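You operate a simulated robot arm through the tools that you are given. There is no shell and no other tool.

You are at the controls of a simulated two-armed robot. One attempt, no reset.

TASK
Zero the winder's counter, free its brake, wind 40 cm more, brake again.
Fine: leave the drag and the green lever as they are.
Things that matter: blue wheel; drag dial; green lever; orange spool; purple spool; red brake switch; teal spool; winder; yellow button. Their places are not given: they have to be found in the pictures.

It is judged by the outcome, as a careful person would: the job done as asked, and still so three seconds after it is handed in. It fails if anything else is knocked over, pushed out of place, dropped, spilled or broken.

THE ROBOT
Two 7-joint arms with fingered hands on one trunk that stands fixed in place. Base frame: the origin is at the foot of the trunk, x ahead of it, y to its left, z up. Readings come in m, degrees, newtons and seconds.
The left shoulder is at [0.03, 0.119, 0.969], the right one opposite. With the tool pointing down near the work surface each hand reaches from about 0.4 to 0.78 m from the base axis, measured 20 degrees to its own side. Payload 3.8 kg a hand.
The tool frame of a hand sits at the grasp point between the pads (the TCP): z along the fingers, y along the line on which they close. The tips reach 0.025 m beyond it. The gripper opens to 0.088 m. The gripper's body begins 0.029 m behind the TCP. The gripper is a hand of 4 fingers: y runs from the thumb to the fingers, the wrist lies at [-0.013, -0.106, -0.174] in the tool frame, and closing takes about 1.5 s.
Orientation is told as [roll, pitch, yaw] about the base's x, y, z axes, in that order, counted from this pose: with the fingers straight down and the wrist toward the robot, the tool's x, y and z point along [0, 1, 0], [1, 0, 0] and [0, 0, -1] of the base frame.

THE INTERFACE
- The arms move only by the tool play_rows. It takes "left_moves", "right_moves" or both (then of equal length, played together; a hand with none holds still); each is one flat list of numbers, 7 for each row, row after row: the turn, a rotation vector about the tool's x, y, z in units of 60 degrees (1.0 is 60 degrees), then the shift along the tool's x, y, z in units of 250 mm (1.0 is 250 mm), then the opening, from 0 (shut) to 1 (fully open). In form: [rx, ry, rz, x, y, z, grip, rx, ry, rz, x, y, z, grip, ...]. A call has 1 to 20 rows; each row is the pose to reach, as a shift and turn from the pose commanded when the call began, along the tool's axes at that moment. A call with a number of a shift or a turn outside -1 to 1 is refused whole. A row lasts 0.2 s, in which the tool goes at most 0.05 m and 8.6 degrees; a call with a longer step from one row to the next is refused whole, and so is a gripper value outside its range. A pose out of reach is approached as far as the arm can. The call stops where the force on the tool passes 40 N (or 10 N more than at its start, if that is more) or the arm is blocked; 0.2 s more then pass. Each finger travels about 0.153 m/s and halts on what it meets, pressing with about 24 N; the grip force reading is that of the motor and also rises with nothing between the fingers. The clock runs only during rows and for 0.2 s after the last one: add rows that repeat a pose to give the fingers time. The reply holds the time, the measured pose of the TCP, the force on the tool along the base axes, the opening and the grip force, in the units named above and with some noise, with the torque about the TCP (base axes, N m) and any sound that the robot's microphone picked up.
- Cameras (640 x 400 px; columns grow to the right, rows downward): "scene" is now at [0.0607, 0.0259, 1.5243]; the picture's right is [0.30, -0.95, -0.00], its down [-0.65, -0.21, -0.73] and it looks along [0.70, 0.22, -0.68] (base axes); focal length 344 px, centre (320, 200). "left" rides on the left gripper at [-0.064, -0.083, -0.098] in its tool frame; the picture's right is [-0.62, -0.37, 0.69], its down [0.71, -0.63, 0.30] and it looks along [0.32, 0.68, 0.65] (tool axes); focal length 265 px, centre (320, 200). "right" rides on the right gripper at [0.064, -0.083, -0.098] in its tool frame; the picture's right is [-0.62, 0.37, -0.69], its down [-0.71, -0.63, 0.30] and it looks along [-0.32, 0.68, 0.65] (tool axes); focal length 265 px, centre (320, 200).
- grab_frame(camera): a new picture of that camera. No time passes.
- move_column(by): slides the trunk up (or, below 0, down) by that many m; the arms and the scene camera ride with it, the base frame stays. It gives what a move gives, with no picture.
- hand_shape(shape, hand): the hand has 4 fingers and takes this shape, open, in about a second: jaw (thumb against the fingers, like two jaws); tri (thumb and two fingers); tip (a fingertip pinch); poke (one finger out to press); point (the index stretched); flat (the hand flat); cup (the hand cupped); fist (a fist). The gripper value then closes the fingers along that shape, each until it touches; the sizes above hold for jaw. It gives what a move gives, with no picture.
- pan_tilt(pan, tilt): turns the head with the scene camera to pan (to the left, within 120 degrees either way) and tilt (down, from -29 to 69), counted from straight ahead of the robot. It gives what a move gives.
- pixel_to_xyz(camera, pixels): for up to 12 pixels [column, row] of the newest picture of that camera ("zoom" is the newest enlarged one), the place [x, y, z] in the base frame of the surface seen there, good to about 0.002 m. No time passes.
- inspect(camera, box): a new picture of the part [left, top, right, bottom] of that camera's present view, enlarged. No time passes.
- job_done(): hands the job in; it is judged then, once.

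Leave the grippers open and the arms clear of the work at the hand-in unless told otherwise.

The tools are called as a command line: name --argument value ..., lists and objects as JSON in quotes. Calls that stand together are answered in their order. play_rows: Moves the arms, as the interface text tells. Its arguments: {"type":"object","properties":{"left_moves":{"type":"array","items":{"type":"number"}},"right_moves":{"type":"array","items":{"type":"number"}}},"required":[]} The other tools are called the same way: move_column (by) slides the trunk up or down; hand_shape (shape, hand) gives the hand a shape; pan_tilt (pan, tilt) turns the head that bears the scene camera; grab_frame (camera) takes a picture; pixel_to_xyz (camera, pixels) gives the place of the surface under pixels of a picture; inspect (camera, box) takes an enlarged picture of a part of a camera's view; job_done () hands the job in.

At the start:

```text
clock: 0.0
left_tcp_pos: [0.5334, 0.2646, 1.2037]
left_tool_rot: [0.0, 0.1, 0.2]
left_force: [-0.5, 0.7, 0.2]
left_moment: [0.01, -0.01, 0.01]
left_grip_width: 0.0879
left_grip_force: 0.0
left_shape: jaw
right_tcp_pos: [0.5457, -0.1331, 1.1113]
right_tool_rot: [0.0, 0.1, 0.0]
right_force: [-0.6, -0.5, -0.5]
right_moment: [0.0, -0.01, 0.02]
right_grip_width: 0.0876
right_grip_force: 0.0
right_shape: jaw
trunk travel left (down, up): [-0.125, 0.465]
head pan, tilt: [17.5, 43.2]
```

scene: 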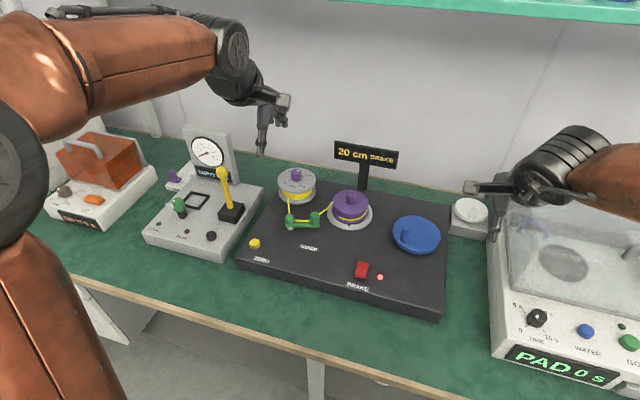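
right: 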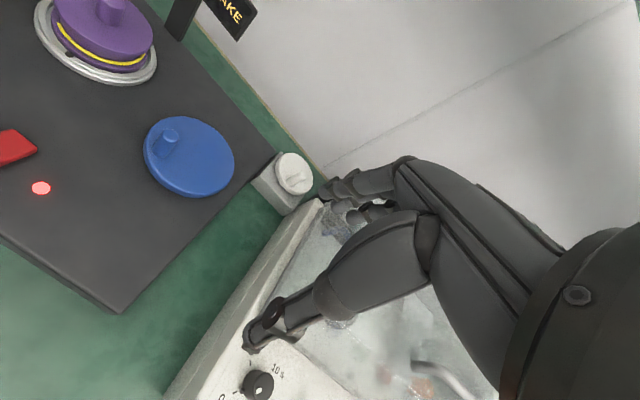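
left: 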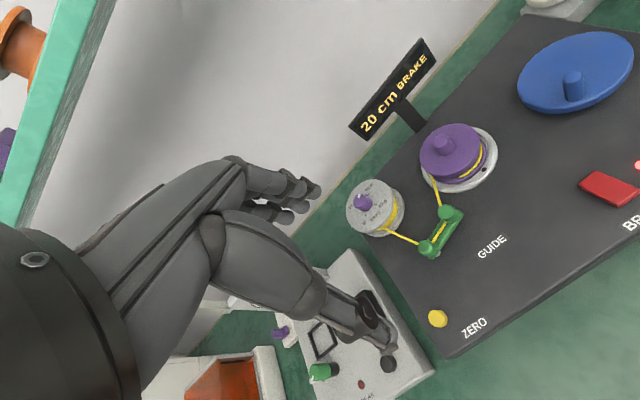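

I see the winder in the middle: display "20 cm BRAKE", yellow ZERO button near (254,243), red brake switch near (362,269), blue wheel near (416,235), green guide near (303,220). I'll zoom in on it to look at the details.

inspect --camera "scene" --box '[230, 130, 390, 230]'

inspect --camera "scene" --box '[330, 190, 490, 300]'

inspect --camera "scene" --box '[230, 190, 390, 300]'

pixel_to_xyz --camera "scene" --pixels '[[254, 243], [362, 269], [380, 277], [416, 235], [404, 234], [351, 208], [297, 185], [470, 212], [438, 300], [250, 262], [440, 235], [394, 232]]'

```text
4.00 times, centred on (310, 180) of scene
```

zoom: 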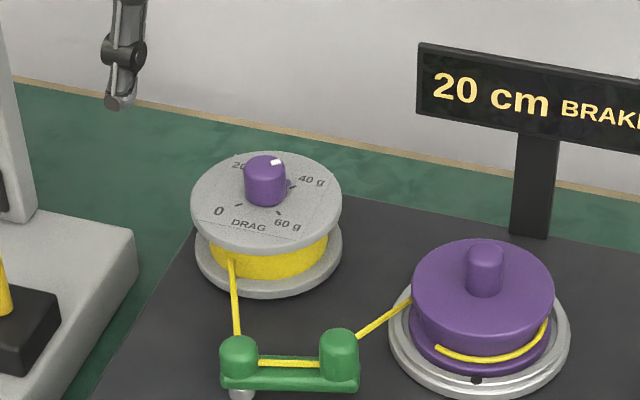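

```text
3.64 times, centred on (410, 245) of scene
```

zoom: 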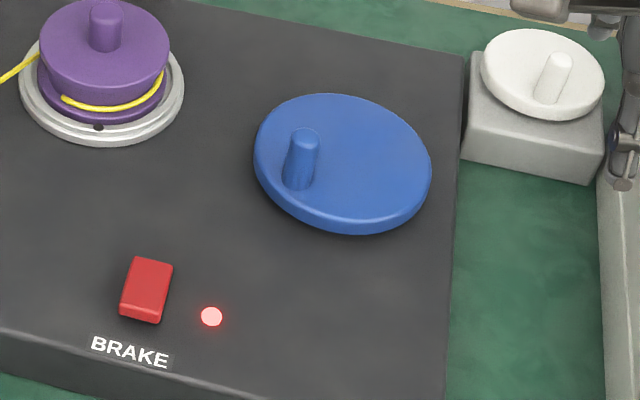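

```text
3.64 times, centred on (310, 245) of scene
```

zoom: 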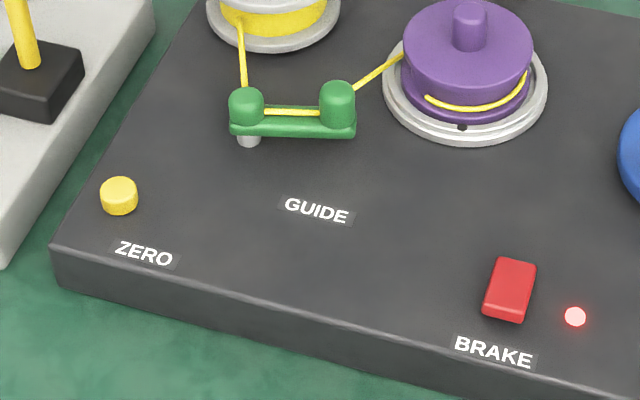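

```text
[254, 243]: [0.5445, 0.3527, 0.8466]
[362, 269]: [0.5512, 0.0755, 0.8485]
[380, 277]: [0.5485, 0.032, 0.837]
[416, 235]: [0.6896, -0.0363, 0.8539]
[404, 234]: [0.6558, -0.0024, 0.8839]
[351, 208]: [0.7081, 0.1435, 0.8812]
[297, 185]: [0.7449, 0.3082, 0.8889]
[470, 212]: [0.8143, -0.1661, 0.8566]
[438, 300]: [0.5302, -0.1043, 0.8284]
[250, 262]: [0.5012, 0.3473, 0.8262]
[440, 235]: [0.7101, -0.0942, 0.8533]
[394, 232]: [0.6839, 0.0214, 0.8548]
```

Next I'll look at the winder through the wrist cameras, to see how the thread wraps the purple spool and the direction of winding.

inspect --camera "left" --box '[320, 100, 520, 280]'

inspect --camera "right" --box '[0, 0, 320, 200]'

inspect --camera "left" --box '[500, 20, 640, 220]'

inspect --camera "scene" --box '[270, 160, 390, 240]'

```text
2.22 times, centred on (420, 190) of left
```

zoom: 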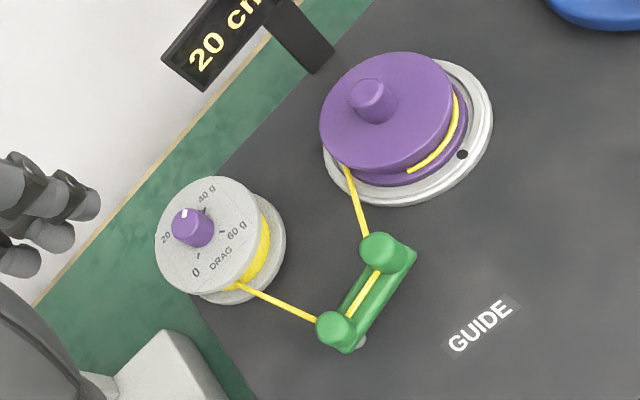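

```text
2.00 times, centred on (160, 100) of right
```

zoom: 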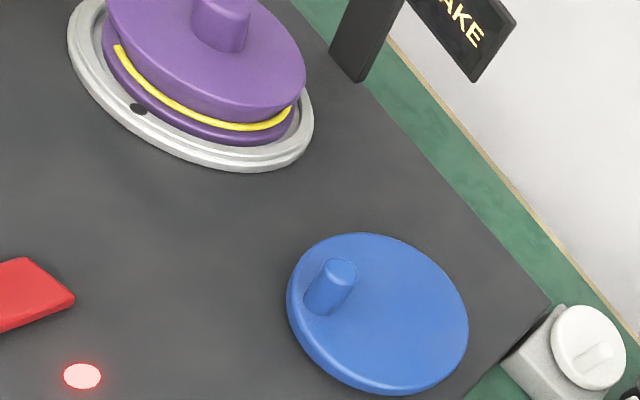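

```text
2.00 times, centred on (570, 120) of left
```

zoom: 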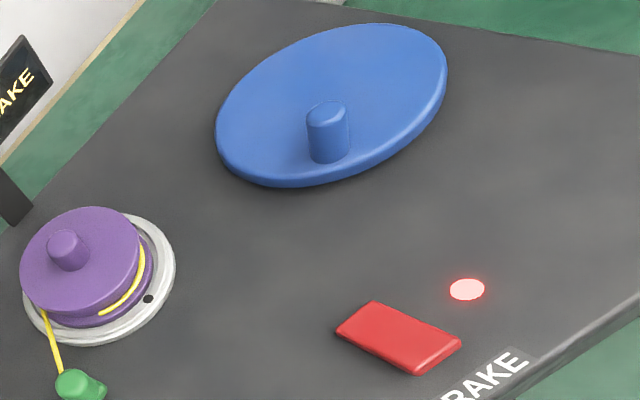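

```text
5.00 times, centred on (330, 200) of scene
```

zoom: 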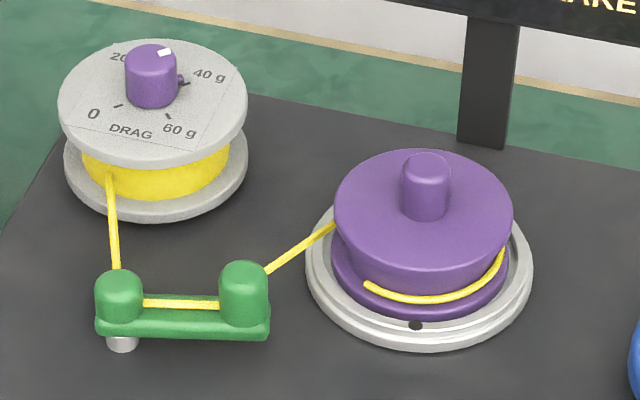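

The thread comes in at the left of the purple spool and wraps round its back, so winding should turn the spool clockwise seen from above. I'll measure the wheel rim, the knob and the brake switch more exactly in a zoom.

inspect --camera "scene" --box '[340, 200, 450, 300]'

```text
4.00 times, centred on (395, 250) of scene
```

zoom: 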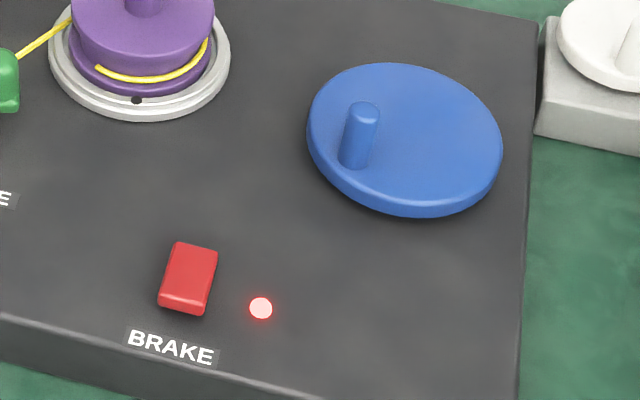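

I'll sample points on the wheel rim, knob top, and the red rocker (top and bottom ends) in this zoom.

pixel_to_xyz --camera "zoom" --pixels '[[314, 118], [345, 76], [400, 67], [460, 87], [494, 140], [470, 195], [410, 205], [340, 175], [364, 108], [356, 162], [373, 130], [320, 160]]'

pixel_to_xyz --camera "zoom" --pixels '[[197, 247], [190, 270], [182, 295], [180, 308], [175, 250], [214, 255], [163, 298], [206, 305], [190, 325], [261, 308], [230, 240], [130, 270]]'

```text
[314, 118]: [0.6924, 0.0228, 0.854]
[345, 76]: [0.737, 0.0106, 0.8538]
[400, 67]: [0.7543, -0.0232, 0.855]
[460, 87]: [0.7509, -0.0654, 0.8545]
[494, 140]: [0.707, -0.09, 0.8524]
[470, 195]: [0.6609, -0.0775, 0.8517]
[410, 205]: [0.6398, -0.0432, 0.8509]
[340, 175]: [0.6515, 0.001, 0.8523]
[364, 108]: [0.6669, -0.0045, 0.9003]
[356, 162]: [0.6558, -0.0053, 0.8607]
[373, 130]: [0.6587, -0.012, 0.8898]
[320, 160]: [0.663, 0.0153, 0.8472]
```

```text
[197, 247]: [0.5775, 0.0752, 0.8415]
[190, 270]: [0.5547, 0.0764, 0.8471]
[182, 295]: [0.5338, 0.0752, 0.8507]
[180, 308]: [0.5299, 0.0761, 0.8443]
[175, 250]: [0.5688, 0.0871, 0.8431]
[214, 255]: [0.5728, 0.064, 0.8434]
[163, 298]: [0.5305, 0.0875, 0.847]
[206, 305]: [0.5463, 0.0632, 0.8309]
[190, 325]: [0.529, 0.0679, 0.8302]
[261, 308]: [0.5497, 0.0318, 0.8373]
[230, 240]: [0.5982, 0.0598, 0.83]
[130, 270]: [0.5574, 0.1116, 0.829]
```

The red rocker's near end stands higher (0.851 at x≈0.534) than its far end (0.8415 at x≈0.577), so pressing the near end should free it. Wheel centre ≈ (0.699,-0.034), knob ≈ (0.665,-0.005), top z 0.900. Next I'll measure possible obstacles: the sign, the glass tank, and the left instrument.

grab_frame --camera "scene"

pixel_to_xyz --camera "scene" --pixels '[[335, 142], [399, 153], [364, 185], [497, 250], [515, 215], [600, 250], [493, 320], [226, 170], [205, 130], [254, 238], [250, 247], [259, 246]]'

pan_tilt --pan -15 --tilt 45

grab_frame --camera "scene"

```text
taken
```

scene: 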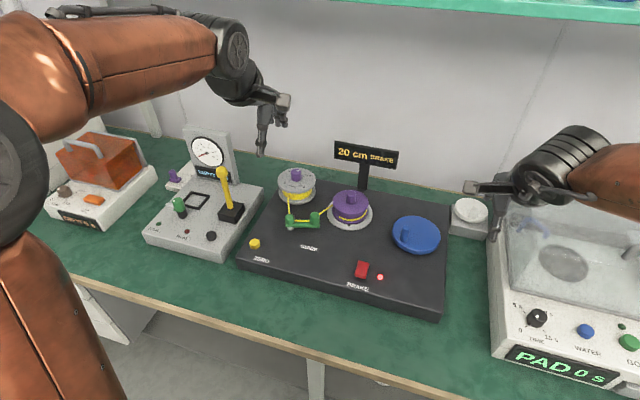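

```text
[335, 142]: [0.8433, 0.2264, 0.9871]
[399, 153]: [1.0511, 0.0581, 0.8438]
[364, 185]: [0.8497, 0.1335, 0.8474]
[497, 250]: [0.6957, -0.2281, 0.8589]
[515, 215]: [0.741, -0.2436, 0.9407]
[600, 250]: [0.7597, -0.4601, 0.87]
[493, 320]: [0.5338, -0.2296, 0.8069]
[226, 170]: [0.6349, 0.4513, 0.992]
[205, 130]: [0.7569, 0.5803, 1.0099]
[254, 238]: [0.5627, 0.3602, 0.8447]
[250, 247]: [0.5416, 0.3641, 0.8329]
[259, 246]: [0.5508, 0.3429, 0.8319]
```

```text
clock: 1.0
left_tcp_pos: [0.5322, 0.2644, 1.2023]
left_tool_rot: [0.0, 0.0, 0.0]
left_force: [0.2, 0.0, 0.1]
left_moment: [-0.01, 0.02, -0.01]
left_grip_width: 0.0874
left_grip_force: 0.0
left_shape: jaw
right_tcp_pos: [0.5452, -0.1338, 1.1123]
right_tool_rot: [0.0, 0.1, 0.1]
right_force: [-0.9, -0.4, 0.4]
right_moment: [-0.02, 0.03, 0.02]
right_grip_width: 0.0875
right_grip_force: 0.0
right_shape: jaw
trunk travel left (down, up): [-0.125, 0.465]
head pan, tilt: [-15.0, 45.0]
```

```text
taken
```

scene: 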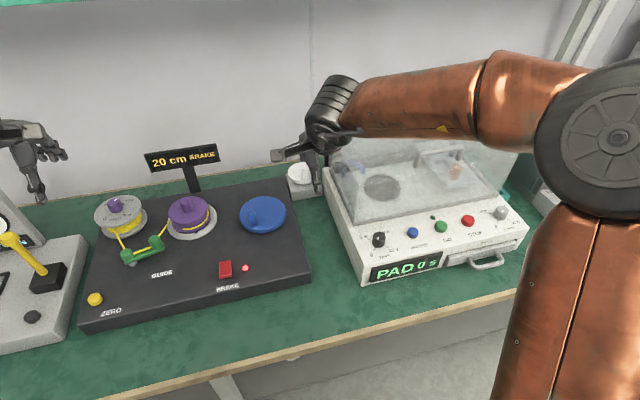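

The right forearm passes over the glass tank. I'll measure the forearm, elbow and tank heights before lowering anything.

pixel_to_xyz --camera "scene" --pixels '[[620, 140], [330, 105], [420, 125], [470, 140], [515, 130], [350, 215], [335, 160], [440, 145], [400, 225], [515, 205], [455, 215], [540, 70]]'

grab_frame --camera "right"

```text
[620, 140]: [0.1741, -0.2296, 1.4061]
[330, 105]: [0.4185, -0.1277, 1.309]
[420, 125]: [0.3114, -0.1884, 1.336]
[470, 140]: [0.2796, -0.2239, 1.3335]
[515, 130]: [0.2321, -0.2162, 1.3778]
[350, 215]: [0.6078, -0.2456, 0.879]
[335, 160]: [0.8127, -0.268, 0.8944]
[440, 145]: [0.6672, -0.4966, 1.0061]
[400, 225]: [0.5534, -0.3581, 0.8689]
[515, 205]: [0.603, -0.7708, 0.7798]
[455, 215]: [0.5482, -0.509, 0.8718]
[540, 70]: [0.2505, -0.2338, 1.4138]
```

```text
taken
```

right: 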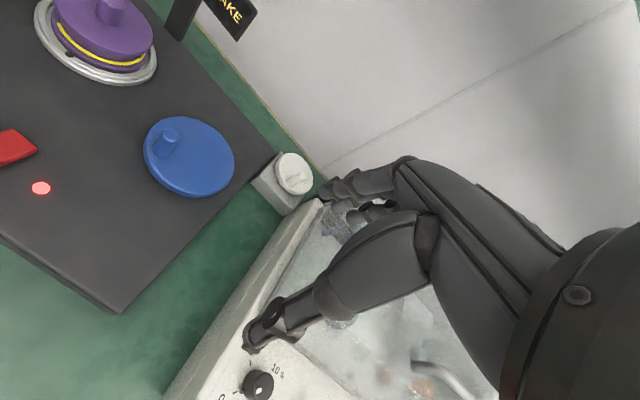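

The elbow is high (z≈1.4) with the forearm sloping down, so lowering the hand is clear of the tank. Now I'll give the left hand the poke shape and look at where its fingertip is.

hand_shape --shape "poke" --hand "left"

pan_tilt --pan 20 --tilt 40

grab_frame --camera "scene"

grab_frame --camera "left"

```text
clock: 1.9
left_tcp_pos: [0.5321, 0.2643, 1.2031]
left_tool_rot: [0.0, 0.0, 0.1]
left_force: [0.2, 0.5, -0.3]
left_moment: [0.0, 0.01, 0.0]
left_grip_width: 0.0002
left_grip_force: 0.0
left_shape: poke
right_tcp_pos: [0.5455, -0.1338, 1.1123]
right_tool_rot: [0.0, 0.1, 0.0]
right_force: [0.3, 0.0, -0.4]
right_moment: [-0.02, 0.02, -0.01]
right_grip_width: 0.0872
right_grip_force: 0.1
right_shape: jaw
trunk travel left (down, up): [-0.125, 0.465]
head pan, tilt: [-15.0, 45.0]
```

```text
clock: 2.9
left_tcp_pos: [0.5336, 0.264, 1.2026]
left_tool_rot: [0.0, 0.0, 0.1]
left_force: [-0.2, 0.2, -0.3]
left_moment: [-0.03, -0.04, 0.01]
left_grip_width: 0.0
left_grip_force: 0.1
left_shape: poke
right_tcp_pos: [0.5454, -0.1335, 1.1125]
right_tool_rot: [0.1, 0.0, 0.0]
right_force: [-0.6, 0.2, 0.2]
right_moment: [-0.02, -0.01, 0.01]
right_grip_width: 0.088
right_grip_force: 0.2
right_shape: jaw
trunk travel left (down, up): [-0.125, 0.465]
head pan, tilt: [20.0, 40.0]
```

```text
taken
```

scene: 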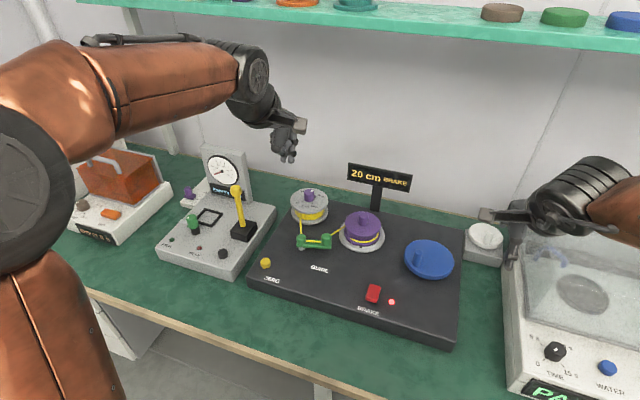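

```text
taken
```

left: 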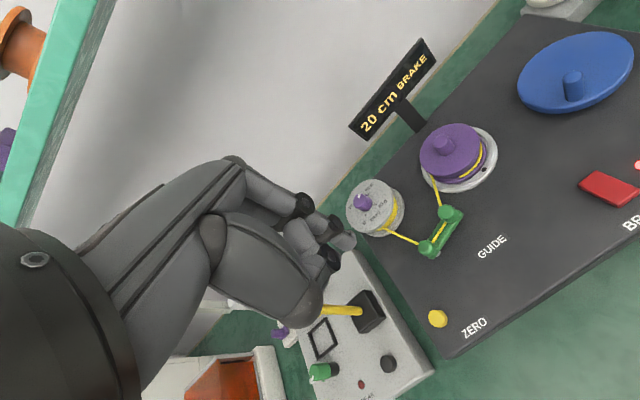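

The left hand is now bunched with one finger out. I'll zoom to find the fingertip's coordinates.

inspect --camera "scene" --box '[240, 100, 330, 170]'

inspect --camera "left" --box '[200, 150, 380, 330]'

pixel_to_xyz --camera "left" --pixels '[[350, 240], [343, 240], [335, 225], [330, 258], [310, 205], [315, 300], [300, 320]]'

pixel_to_xyz --camera "scene" --pixels '[[284, 155], [290, 157], [294, 152], [276, 147], [302, 126], [288, 160]]'

```text
5.71 times, centred on (285, 135) of scene
```

zoom: 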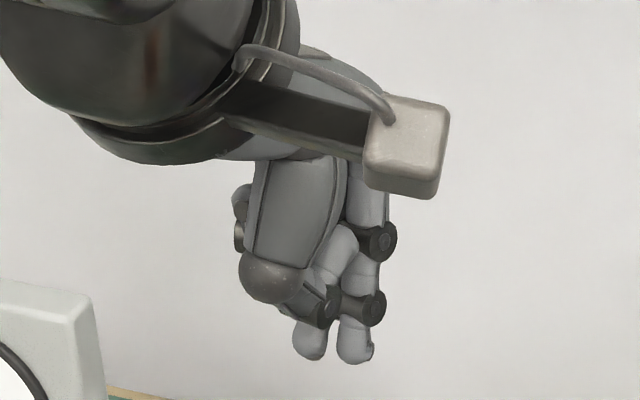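

```text
2.22 times, centred on (290, 240) of left
```

zoom: 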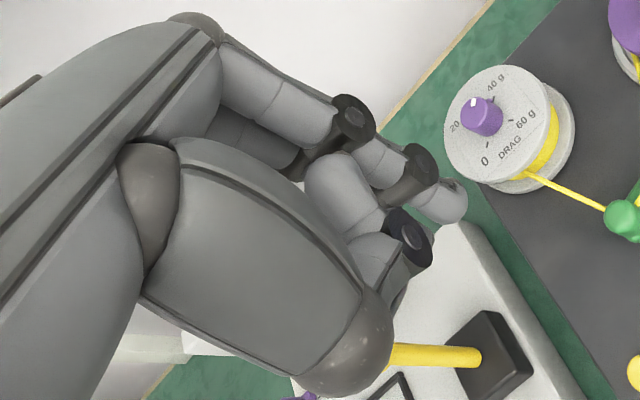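

```text
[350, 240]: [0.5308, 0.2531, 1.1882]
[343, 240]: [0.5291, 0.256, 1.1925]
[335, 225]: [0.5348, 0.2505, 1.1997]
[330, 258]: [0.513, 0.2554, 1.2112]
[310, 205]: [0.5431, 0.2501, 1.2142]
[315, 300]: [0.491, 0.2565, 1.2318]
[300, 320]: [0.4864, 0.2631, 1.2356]
```

```text
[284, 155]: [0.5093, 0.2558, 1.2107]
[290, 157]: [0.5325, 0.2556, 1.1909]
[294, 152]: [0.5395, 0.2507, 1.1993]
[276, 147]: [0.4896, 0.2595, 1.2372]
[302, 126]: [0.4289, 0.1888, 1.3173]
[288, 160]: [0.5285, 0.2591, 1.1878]
```

The poke fingertip is about at the TCP's x,y and about 0.02 m below it. Next I'll zoom on the yellow button to get its exact centre.

inspect --camera "scene" --box '[250, 250, 282, 276]'

pixel_to_xyz --camera "zoom" --pixels '[[320, 200], [320, 170], [320, 230], [280, 200], [360, 200], [250, 200], [390, 200], [320, 140], [320, 260]]'

inspect --camera "scene" --box '[340, 155, 420, 205]'

```text
15.38 times, centred on (266, 263) of scene
```

zoom: 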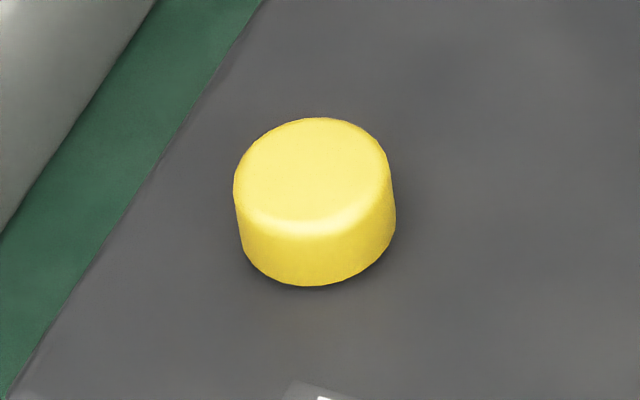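

```text
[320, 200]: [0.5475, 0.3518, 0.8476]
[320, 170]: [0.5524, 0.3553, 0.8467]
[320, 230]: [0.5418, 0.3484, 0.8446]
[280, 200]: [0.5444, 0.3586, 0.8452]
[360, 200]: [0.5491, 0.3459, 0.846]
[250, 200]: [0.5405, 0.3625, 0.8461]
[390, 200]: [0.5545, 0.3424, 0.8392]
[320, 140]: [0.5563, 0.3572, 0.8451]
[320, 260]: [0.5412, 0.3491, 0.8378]
```

```text
8.00 times, centred on (380, 180) of scene
```

zoom: 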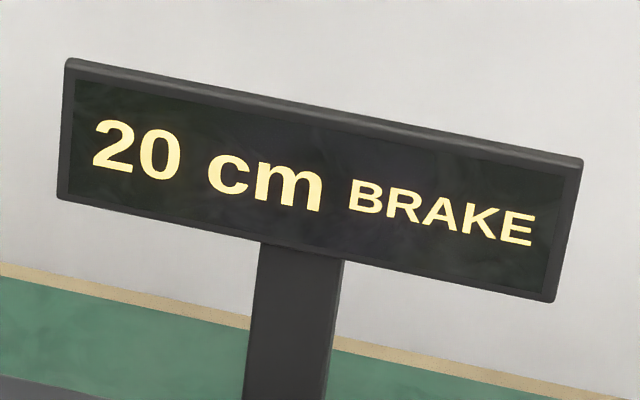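

The button top's centre is about (0.551, 0.356, 0.846). The display reads 20 cm BRAKE. I'll move the left hand above the button, down to TCP z≈1.0 first.

play_rows --left_moves '[0, 0, 0, 0.12, 0.02, 0.0, 0, 0, 0, 0, 0.24, 0.05, 0.05, 0, 0, 0, 0, 0.36, 0.074, 0.15, 0, 0, 0, 0, 0.367, 0.074, 0.3, 0, 0, 0, 0, 0.367, 0.074, 0.45, 0, 0, 0, 0, 0.367, 0.074, 0.6, 0, 0, 0, 0, 0.367, 0.074, 0.75, 0, 0, 0, 0, 0.367, 0.074, 0.81, 0, 0, 0, 0, 0.367, 0.074, 0.81, 0]'

grab_frame --camera "scene"

grab_frame --camera "left"

```text
clock: 4.9
left_tcp_pos: [0.5508, 0.3553, 1.0015]
left_tool_rot: [0.0, 0.0, 0.0]
left_force: [0.3, 0.1, -0.4]
left_moment: [0.01, -0.03, 0.01]
left_grip_width: 0.0001
left_grip_force: 0.0
left_shape: poke
right_tcp_pos: [0.5461, -0.1338, 1.112]
right_tool_rot: [0.0, 0.0, 0.0]
right_force: [-0.5, 0.5, 0.1]
right_moment: [0.03, 0.0, 0.02]
right_grip_width: 0.0877
right_grip_force: 0.1
right_shape: jaw
trunk travel left (down, up): [-0.125, 0.465]
head pan, tilt: [20.0, 40.0]
```

```text
taken
```

scene: 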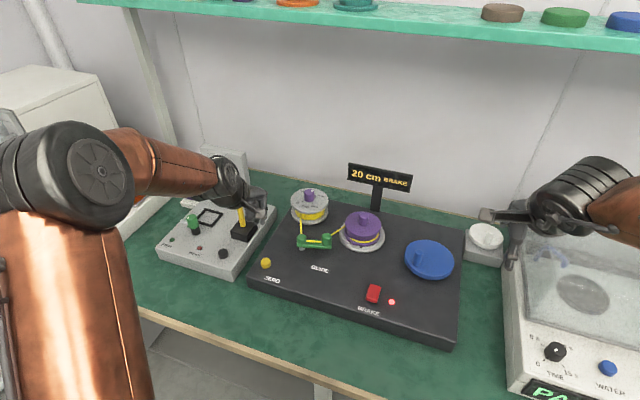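

```text
taken
```

left: 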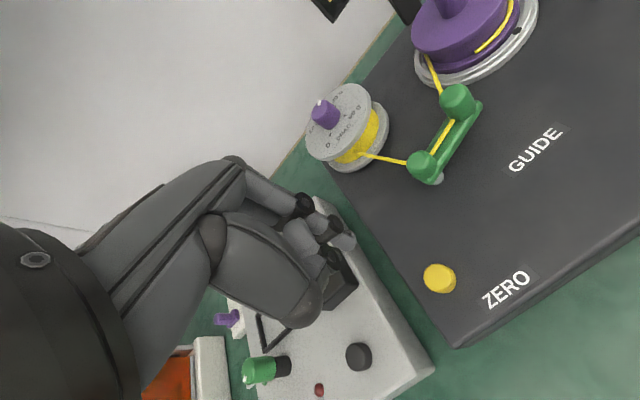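

The hand looks near the yellow stalk of the left instrument (pixel ~ (240,215)). I'll check the clearance before going lower.

inspect --camera "scene" --box '[200, 150, 300, 280]'

pixel_to_xyz --camera "scene" --pixels '[[241, 213], [242, 222], [248, 205], [256, 205], [262, 214], [262, 222], [240, 200], [225, 180], [266, 263]]'

```text
3.08 times, centred on (250, 215) of scene
```

zoom: 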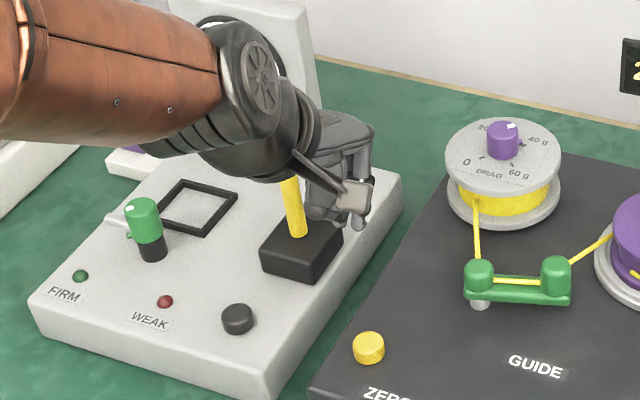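

```text
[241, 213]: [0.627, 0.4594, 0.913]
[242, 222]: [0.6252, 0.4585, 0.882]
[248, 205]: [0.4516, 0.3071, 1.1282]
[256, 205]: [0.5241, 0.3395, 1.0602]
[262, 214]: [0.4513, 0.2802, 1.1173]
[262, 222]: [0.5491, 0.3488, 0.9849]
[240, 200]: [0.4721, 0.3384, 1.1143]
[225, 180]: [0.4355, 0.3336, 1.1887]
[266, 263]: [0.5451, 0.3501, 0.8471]
```

The stalk is at about (0.63, 0.458), roughly 6 cm or more from the hand. That's clear. I'll descend to TCP z≈0.887, just above the button.

play_rows --left_moves '[0, 0, 0, 0.0, 0, 0.12, 0, 0, 0, 0, 0, 0, 0.24, 0, 0, 0, 0, 0, 0, 0.36, 0, 0, 0, 0, 0, 0, 0.46, 0, 0, 0, 0, 0, 0, 0.46, 0]'

inspect --camera "scene" --box '[220, 190, 320, 290]'

grab_frame --camera "left"

```text
clock: 6.1
left_tcp_pos: [0.5486, 0.3557, 0.8849]
left_tool_rot: [0.1, -0.1, 0.1]
left_force: [0.7, -0.4, 0.1]
left_moment: [-0.02, 0.02, -0.01]
left_grip_width: 0.0
left_grip_force: 0.0
left_shape: poke
right_tcp_pos: [0.5455, -0.134, 1.1125]
right_tool_rot: [0.0, 0.0, 0.0]
right_force: [0.0, -1.4, -0.1]
right_moment: [0.02, 0.01, -0.02]
right_grip_width: 0.0878
right_grip_force: 0.1
right_shape: jaw
trunk travel left (down, up): [-0.125, 0.465]
head pan, tilt: [20.0, 40.0]
```

```text
4.00 times, centred on (270, 240) of scene
```

zoom: 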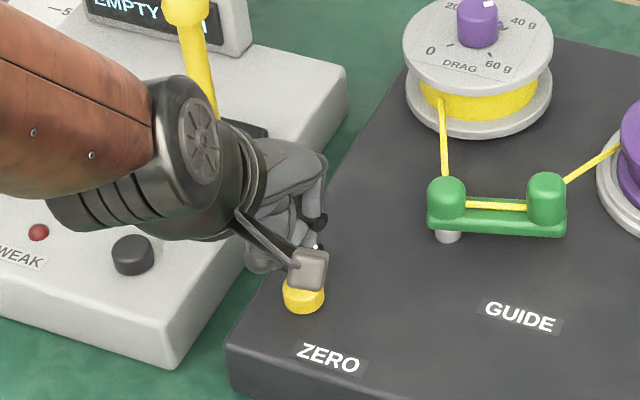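

```text
taken
```

left: 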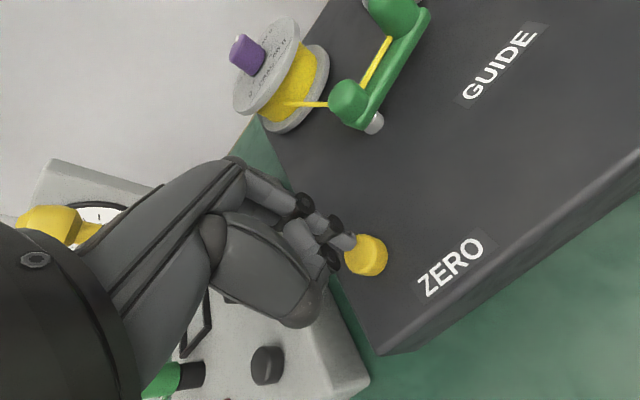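

The fingertip at left-picture (350,242) is right over the yellow button at (366,256). I'll zoom to check the alignment.

inspect --camera "left" --box '[290, 190, 420, 300]'

pixel_to_xyz --camera "zoom" --pixels '[[310, 240], [325, 255], [325, 230], [370, 290], [400, 250], [340, 290]]'

```text
3.64 times, centred on (355, 245) of left
```

zoom: 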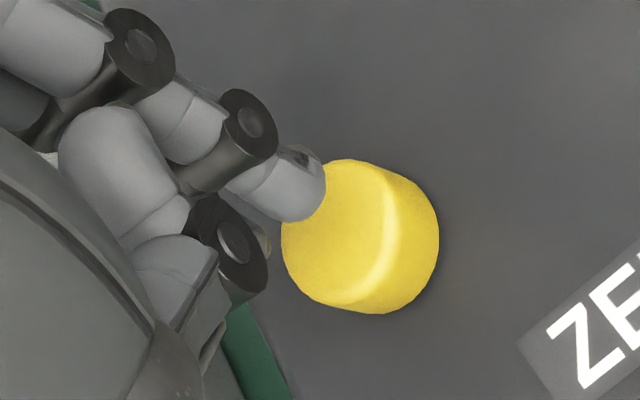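

```text
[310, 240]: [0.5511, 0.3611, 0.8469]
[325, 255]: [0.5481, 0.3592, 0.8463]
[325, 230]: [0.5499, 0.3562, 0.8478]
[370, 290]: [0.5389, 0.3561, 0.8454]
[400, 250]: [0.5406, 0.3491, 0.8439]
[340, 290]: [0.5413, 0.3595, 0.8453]
```

The fingertip is aligned. I'll press in small steps down to TCP z≈0.862 and then lift back, watching the force.

play_rows --left_moves '[0, 0, 0, 0, 0, 0.03, 0, 0, 0, 0, 0, 0, 0.05, 0, 0, 0, 0, 0, 0, 0.065, 0, 0, 0, 0, 0, 0, 0.08, 0, 0, 0, 0, 0, 0, 0.09, 0, 0, 0, 0, 0, 0, 0.09, 0]'

grab_frame --camera "scene"

inspect --camera "left" --box '[290, 190, 420, 300]'

inspect --camera "scene" --box '[340, 155, 420, 205]'

```text
clock: 7.5
left_tcp_pos: [0.5506, 0.3553, 0.8644]
left_tool_rot: [0.1, -0.2, 0.2]
left_force: [-0.5, 3.3, 12.9]
left_moment: [0.2, 0.04, 0.0]
left_grip_width: 0.0002
left_grip_force: 0.2
left_shape: poke
right_tcp_pos: [0.5446, -0.1342, 1.1114]
right_tool_rot: [0.1, -0.1, 0.0]
right_force: [-1.1, -0.1, 0.4]
right_moment: [0.0, 0.02, -0.01]
right_grip_width: 0.0875
right_grip_force: 0.0
right_shape: jaw
trunk travel left (down, up): [-0.125, 0.465]
head pan, tilt: [20.0, 40.0]
heard: click
```

```text
taken
```

scene: 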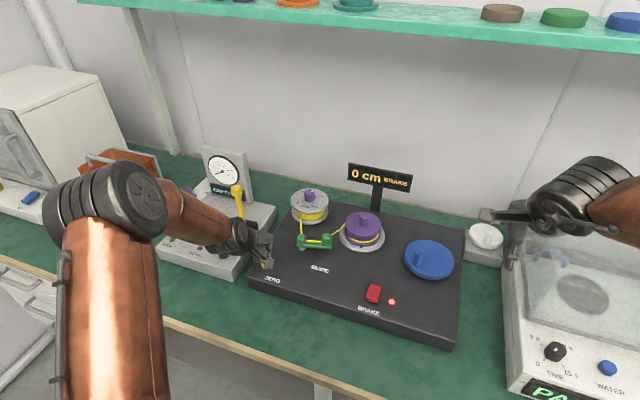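

```text
3.64 times, centred on (355, 245) of left
```

zoom: 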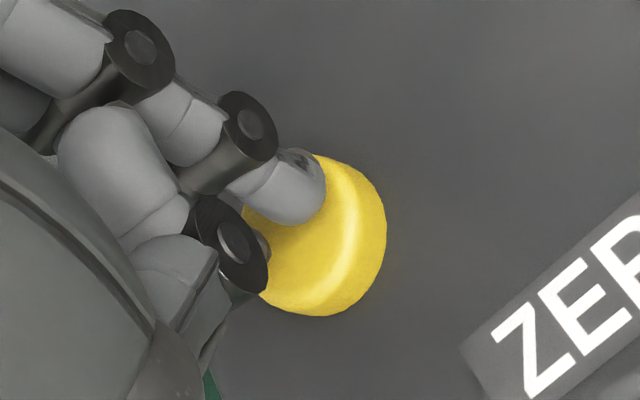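

```text
8.00 times, centred on (380, 180) of scene
```

zoom: 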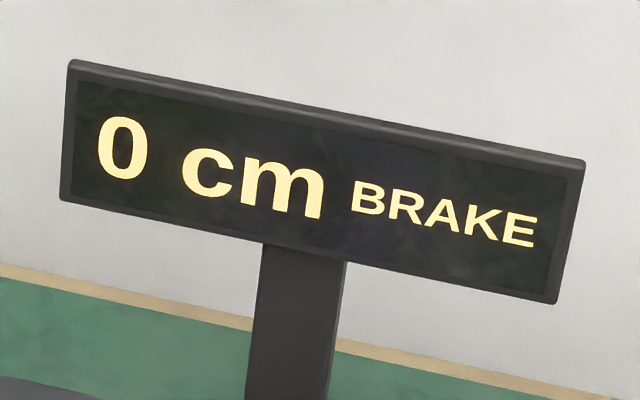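

Click heard and the display reads "0 cm BRAKE". I'll lift straight up, then carry the left hand across at height toward the brake switch.

play_rows --left_moves '[0, 0, 0, 0, 0, -0.1, 0, 0, 0, 0, 0, 0, -0.25, 0, 0, 0, 0, 0, 0, -0.4, 0, 0, 0, 0, 0, 0, -0.54, 0, 0, 0, 0, -0.1, 0, -0.54, 0, 0, 0, 0, -0.25, 0, -0.54, 0, 0, 0, 0, -0.4, 0, -0.54, 0, 0, 0, 0, -0.55, 0, -0.54, 0, 0, 0, 0, -0.7, -0.02, -0.54, 0, 0, 0, 0, -0.85, -0.04, -0.54, 0, 0, 0, 0, -0.97, -0.06, -0.54, 0, 0, 0, 0, -1.0, -0.06, -0.54, 0, 0, 0, 0, -1.0, -0.06, -0.54, 0]'

grab_frame --camera "scene"

```text
clock: 10.3
left_tcp_pos: [0.5362, 0.1079, 0.9969]
left_tool_rot: [0.1, 0.0, 0.2]
left_force: [0.5, -0.4, 0.3]
left_moment: [0.01, 0.01, 0.02]
left_grip_width: 0.0
left_grip_force: 0.0
left_shape: poke
right_tcp_pos: [0.545, -0.1338, 1.1105]
right_tool_rot: [0.0, 0.0, 0.0]
right_force: [0.1, 0.6, -0.5]
right_moment: [0.01, 0.02, 0.02]
right_grip_width: 0.0876
right_grip_force: 0.0
right_shape: jaw
trunk travel left (down, up): [-0.125, 0.465]
head pan, tilt: [20.0, 40.0]
```

```text
taken
```

scene: 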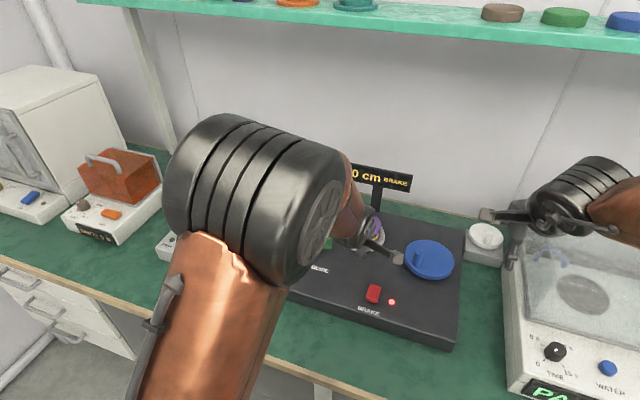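

I'll move 3 cm further right over the near end of the red switch (0.537, 0.0755) and descend to just above it.

play_rows --left_moves '[0, 0, 0, -0.065, 0, 0.0, 0, 0, 0, 0, -0.13, 0, 0.05, 0, 0, 0, 0, -0.13, 0, 0.17, 0, 0, 0, 0, -0.13, 0, 0.29, 0, 0, 0, 0, -0.13, 0, 0.4, 0, 0, 0, 0, -0.13, 0, 0.42, 0, 0, 0, 0, -0.13, 0, 0.42, 0]'

grab_frame --camera "left"

inspect --camera "scene" --box '[320, 230, 440, 320]'

```text
clock: 11.9
left_tcp_pos: [0.5359, 0.073, 0.8905]
left_tool_rot: [0.1, 0.0, 0.0]
left_force: [-0.2, 2.0, 0.2]
left_moment: [0.0, -0.04, 0.02]
left_grip_width: 0.0
left_grip_force: 0.0
left_shape: poke
right_tcp_pos: [0.5463, -0.1336, 1.1115]
right_tool_rot: [0.0, 0.0, 0.0]
right_force: [-0.3, 0.1, -0.2]
right_moment: [0.0, -0.03, 0.02]
right_grip_width: 0.0874
right_grip_force: 0.0
right_shape: jaw
trunk travel left (down, up): [-0.125, 0.465]
head pan, tilt: [20.0, 40.0]
```

```text
taken
```

left: 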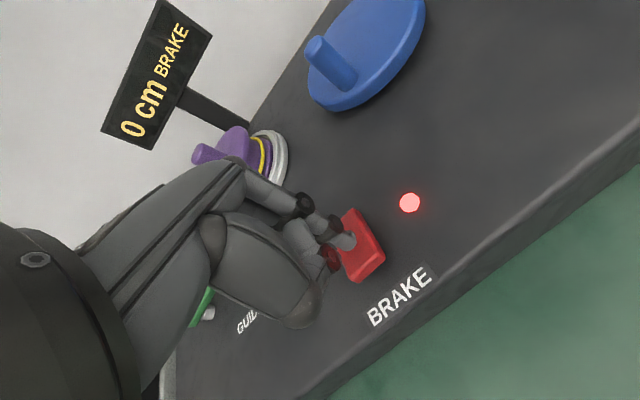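

```text
4.44 times, centred on (380, 275) of scene
```

zoom: 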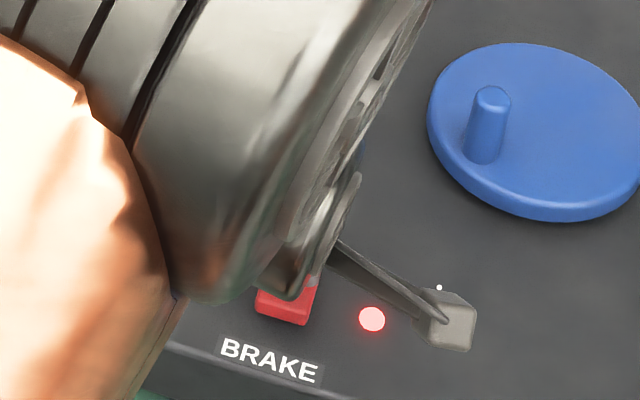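

The fingertip is over the red switch. I'll zoom in to check where along it.

inspect --camera "left" --box '[290, 180, 420, 290]'

pixel_to_xyz --camera "zoom" --pixels '[[320, 245], [345, 240], [335, 280], [370, 320], [430, 295], [390, 220], [310, 220], [320, 205]]'

```text
3.64 times, centred on (355, 235) of left
```

zoom: 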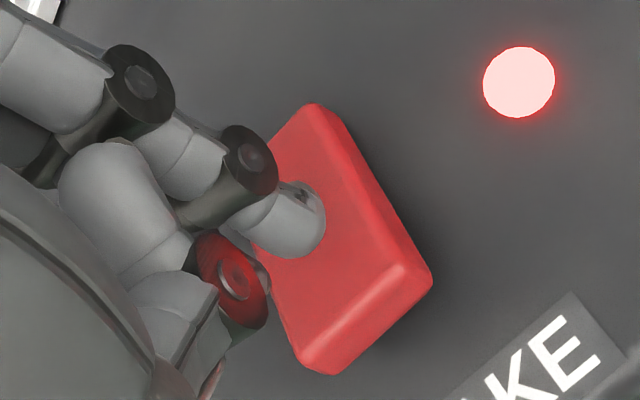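

```text
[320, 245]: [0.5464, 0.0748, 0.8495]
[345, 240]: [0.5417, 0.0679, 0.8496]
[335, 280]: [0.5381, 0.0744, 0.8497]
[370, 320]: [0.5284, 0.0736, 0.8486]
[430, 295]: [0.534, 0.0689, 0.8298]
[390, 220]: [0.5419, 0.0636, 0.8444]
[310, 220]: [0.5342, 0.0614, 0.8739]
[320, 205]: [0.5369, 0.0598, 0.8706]
```

The tip will land near x≈0.535, the raised near end. I'll press down in small steps.

play_rows --left_moves '[0, 0, 0, 0, -0.01, 0.03, 0, 0, 0, 0, 0, -0.01, 0.06, 0, 0, 0, 0, 0, -0.01, 0.08, 0, 0, 0, 0, 0, -0.01, 0.1, 0, 0, 0, 0, 0, -0.01, 0.115, 0, 0, 0, 0, 0, -0.01, 0.125, 0, 0, 0, 0, 0, -0.01, 0.125, 0]'

grab_frame --camera "left"

inspect --camera "left" --box '[290, 180, 420, 290]'

```text
clock: 13.3
left_tcp_pos: [0.5361, 0.0727, 0.869]
left_tool_rot: [-0.4, -1.0, 0.1]
left_force: [-10.6, 0.4, 20.9]
left_moment: [0.02, 0.25, 0.0]
left_grip_width: 0.0
left_grip_force: 0.2
left_shape: poke
right_tcp_pos: [0.5443, -0.1349, 1.1116]
right_tool_rot: [0.0, -0.1, 0.1]
right_force: [-0.5, 0.2, 0.0]
right_moment: [-0.03, 0.0, 0.0]
right_grip_width: 0.0877
right_grip_force: 0.0
right_shape: jaw
trunk travel left (down, up): [-0.125, 0.465]
head pan, tilt: [20.0, 40.0]
stopped in row 6 (left hand): the force on the tool passed its limit at 43 N (the readings are from after the stop); the commanded pose is now the measured one
```

```text
taken
```

left: 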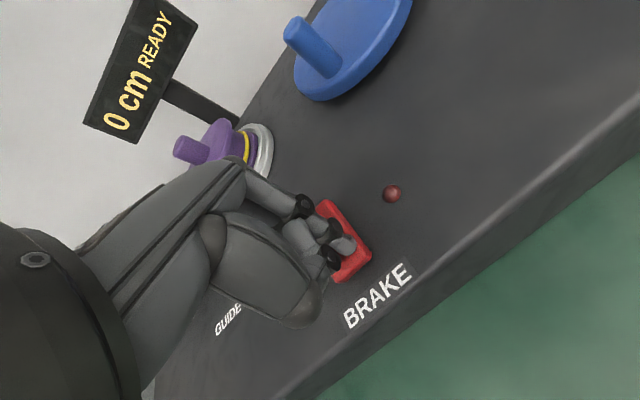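

```text
3.64 times, centred on (355, 235) of left
```

zoom: 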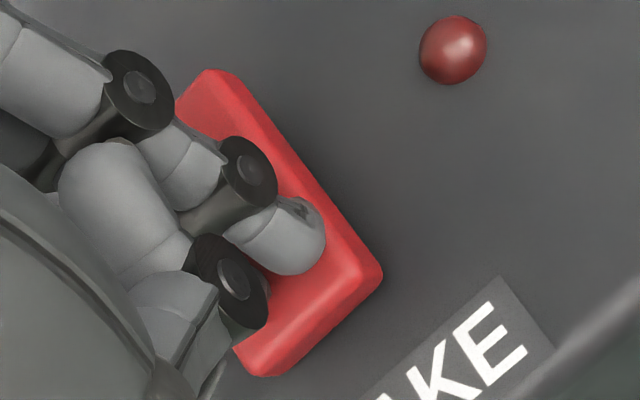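

The display now reads "0 cm READY" and the brake lamp is dark, so the brake is free. I'll lift the left hand and park it to the left, out of the way.

play_rows --left_moves '[0, 0, 0, 0, 0, -0.1, 0, 0, 0, 0, 0, 0, -0.25, 0, 0, 0, 0, 0, 0, -0.4, 0, 0, 0, 0, 0, 0, -0.55, 0, 0, 0, 0, 0.05, 0, -0.7, 0, 0, 0, 0, 0.2, 0, -0.8, 0, 0, 0, 0, 0.35, 0, -0.9, 0, 0, 0, 0, 0.5, 0, -0.95, 0, 0, 0, 0, 0.65, 0, -0.95, 0, 0, 0, 0, 0.8, 0, -0.95, 0, 0, 0, 0, 0.95, 0, -0.95, 0, 0, 0, 0, 0.95, 0, -0.95, 0]'

grab_frame --camera "scene"

inspect --camera "scene" --box '[340, 220, 480, 320]'

```text
clock: 15.9
left_tcp_pos: [0.5329, 0.3121, 1.1035]
left_tool_rot: [-0.1, -0.8, 0.0]
left_force: [0.3, -0.6, -0.8]
left_moment: [0.02, 0.0, 0.02]
left_grip_width: 0.0001
left_grip_force: 0.1
left_shape: poke
right_tcp_pos: [0.5455, -0.1346, 1.111]
right_tool_rot: [-0.1, 0.0, 0.0]
right_force: [-0.7, 0.4, 0.2]
right_moment: [0.0, 0.0, 0.01]
right_grip_width: 0.0877
right_grip_force: 0.1
right_shape: jaw
trunk travel left (down, up): [-0.125, 0.465]
head pan, tilt: [20.0, 40.0]
```

```text
taken
```

scene: 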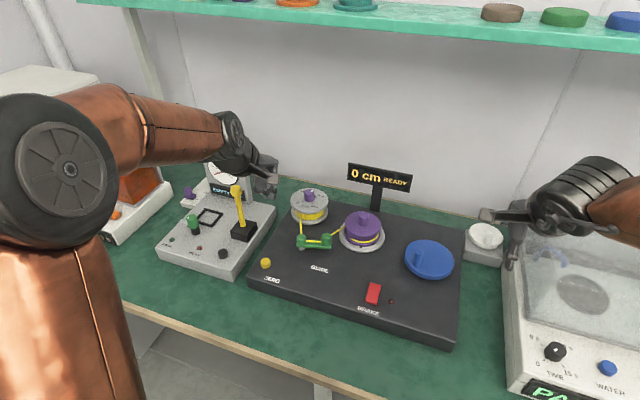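

```text
4.00 times, centred on (410, 270) of scene
```

zoom: 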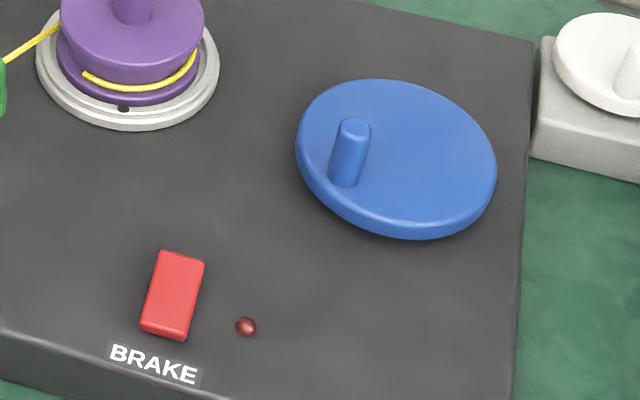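

The left hand is clear, and the switch now tilts the other way. I'll measure the knob precisely in this zoom.

pixel_to_xyz --camera "zoom" --pixels '[[354, 124], [341, 128], [368, 130], [350, 150], [337, 155], [362, 155], [343, 182], [354, 120], [300, 145], [490, 175], [400, 85], [400, 220]]'

pixel_to_xyz --camera "zoom" --pixels '[[180, 255], [170, 295], [160, 330], [150, 325], [165, 337]]'

```text
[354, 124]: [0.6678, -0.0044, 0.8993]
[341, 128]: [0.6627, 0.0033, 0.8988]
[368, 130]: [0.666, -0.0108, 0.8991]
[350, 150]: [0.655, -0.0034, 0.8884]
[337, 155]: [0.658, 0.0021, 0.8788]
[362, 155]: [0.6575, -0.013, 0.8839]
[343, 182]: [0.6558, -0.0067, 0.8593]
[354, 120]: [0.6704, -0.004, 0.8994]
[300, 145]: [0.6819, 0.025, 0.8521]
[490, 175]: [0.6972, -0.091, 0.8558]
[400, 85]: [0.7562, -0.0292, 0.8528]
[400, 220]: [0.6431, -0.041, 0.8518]
```

```text
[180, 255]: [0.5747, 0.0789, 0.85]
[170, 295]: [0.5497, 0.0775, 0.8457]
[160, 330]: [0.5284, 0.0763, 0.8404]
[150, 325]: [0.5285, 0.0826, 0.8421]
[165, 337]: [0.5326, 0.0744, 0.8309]
```

Knob centre ≈ (0.665, -0.0045), top 0.899; wheel centre ≈ (0.699, -0.034), crank radius ≈ 0.045 m. I'll bring the open right hand above the knob to TCP z≈0.95.

play_rows --right_moves '[0, 0, 0, 0.1, 0.1, 0, 1, 0, 0, 0, 0.2, 0.2, 0, 1, 0, 0, 0, 0.3, 0.3, 0, 1, 0, 0, 0, 0.4, 0.4, 0, 1, 0, 0, 0, 0.518, 0.478, 0.05, 1, 0, 0, 0, 0.518, 0.478, 0.2, 1, 0, 0, 0, 0.518, 0.478, 0.35, 1, 0, 0, 0, 0.518, 0.478, 0.5, 1, 0, 0, 0, 0.518, 0.478, 0.6, 1, 0, 0, 0, 0.518, 0.478, 0.644, 1, 0, 0, 0, 0.518, 0.478, 0.644, 1]'

grab_frame --camera "scene"

grab_frame --camera "right"

grab_frame --camera "left"

```text
clock: 18.3
left_tcp_pos: [0.5334, 0.3118, 1.1033]
left_tool_rot: [-0.3, -0.8, 0.1]
left_force: [-0.5, 0.4, -1.1]
left_moment: [0.0, -0.01, -0.02]
left_grip_width: 0.0003
left_grip_force: 0.0
left_shape: poke
right_tcp_pos: [0.6652, -0.0034, 0.9489]
right_tool_rot: [0.0, 0.1, 0.0]
right_force: [0.5, 0.0, -0.1]
right_moment: [-0.01, 0.0, -0.01]
right_grip_width: 0.0877
right_grip_force: 0.0
right_shape: jaw
trunk travel left (down, up): [-0.125, 0.465]
head pan, tilt: [20.0, 40.0]
```

```text
taken
```

scene: 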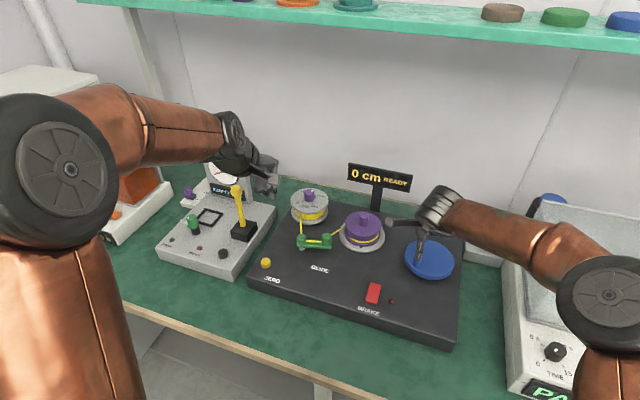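

```text
taken
```

right: 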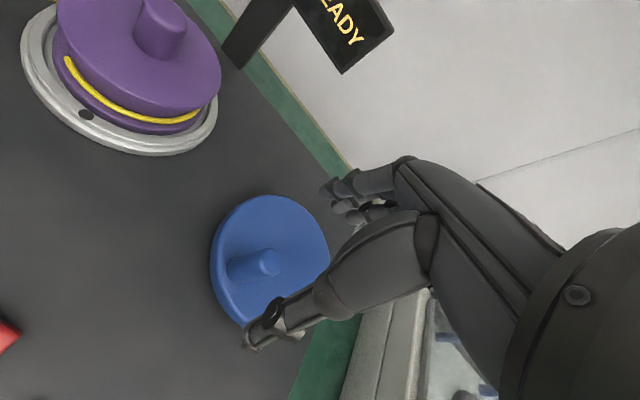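

```text
taken
```

left: 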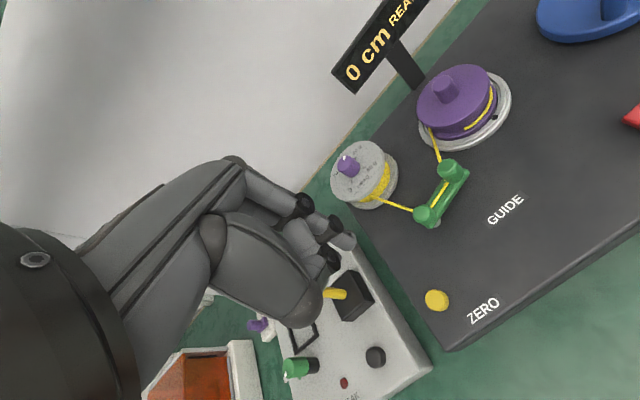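

The knob sits between the open thumb and fingers. I'll descend 6 cm around it (tips stay about 1 cm above the wheel face) and look again before closing.

play_rows --right_moves '[0, 0, 0, 0, 0, 0.08, 1, 0, 0, 0, 0, 0, 0.16, 1, 0, 0, 0, 0, 0, 0.22, 1, 0, 0, 0, 0, 0, 0.24, 1, 0, 0, 0, 0, 0, 0.24, 1]'

grab_frame --camera "right"

inspect --camera "scene" --box '[360, 160, 480, 300]'

```text
clock: 19.5
left_tcp_pos: [0.5336, 0.3124, 1.1032]
left_tool_rot: [-0.3, -0.8, 0.0]
left_force: [1.0, -0.8, 0.2]
left_moment: [-0.02, -0.03, 0.0]
left_grip_width: 0.0
left_grip_force: 0.1
left_shape: poke
right_tcp_pos: [0.6636, -0.0024, 0.8914]
right_tool_rot: [0.0, 0.0, 0.0]
right_force: [0.5, 0.0, -0.1]
right_moment: [0.04, 0.01, -0.03]
right_grip_width: 0.0876
right_grip_force: 0.1
right_shape: jaw
trunk travel left (down, up): [-0.125, 0.465]
head pan, tilt: [20.0, 40.0]
```

```text
taken
```

right: 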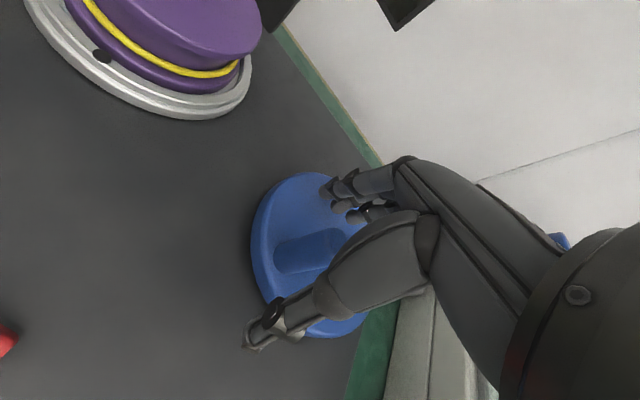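

```text
2.86 times, centred on (420, 230) of scene
```

zoom: 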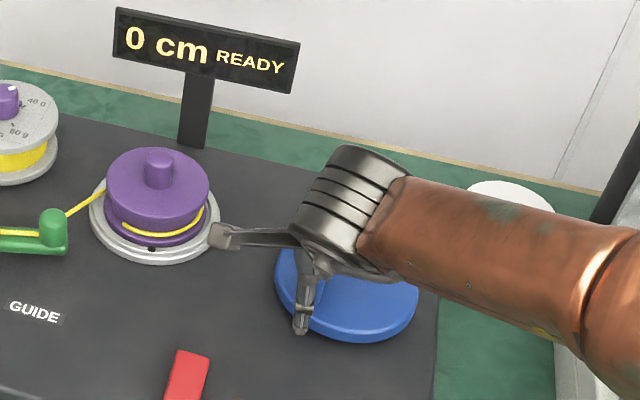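

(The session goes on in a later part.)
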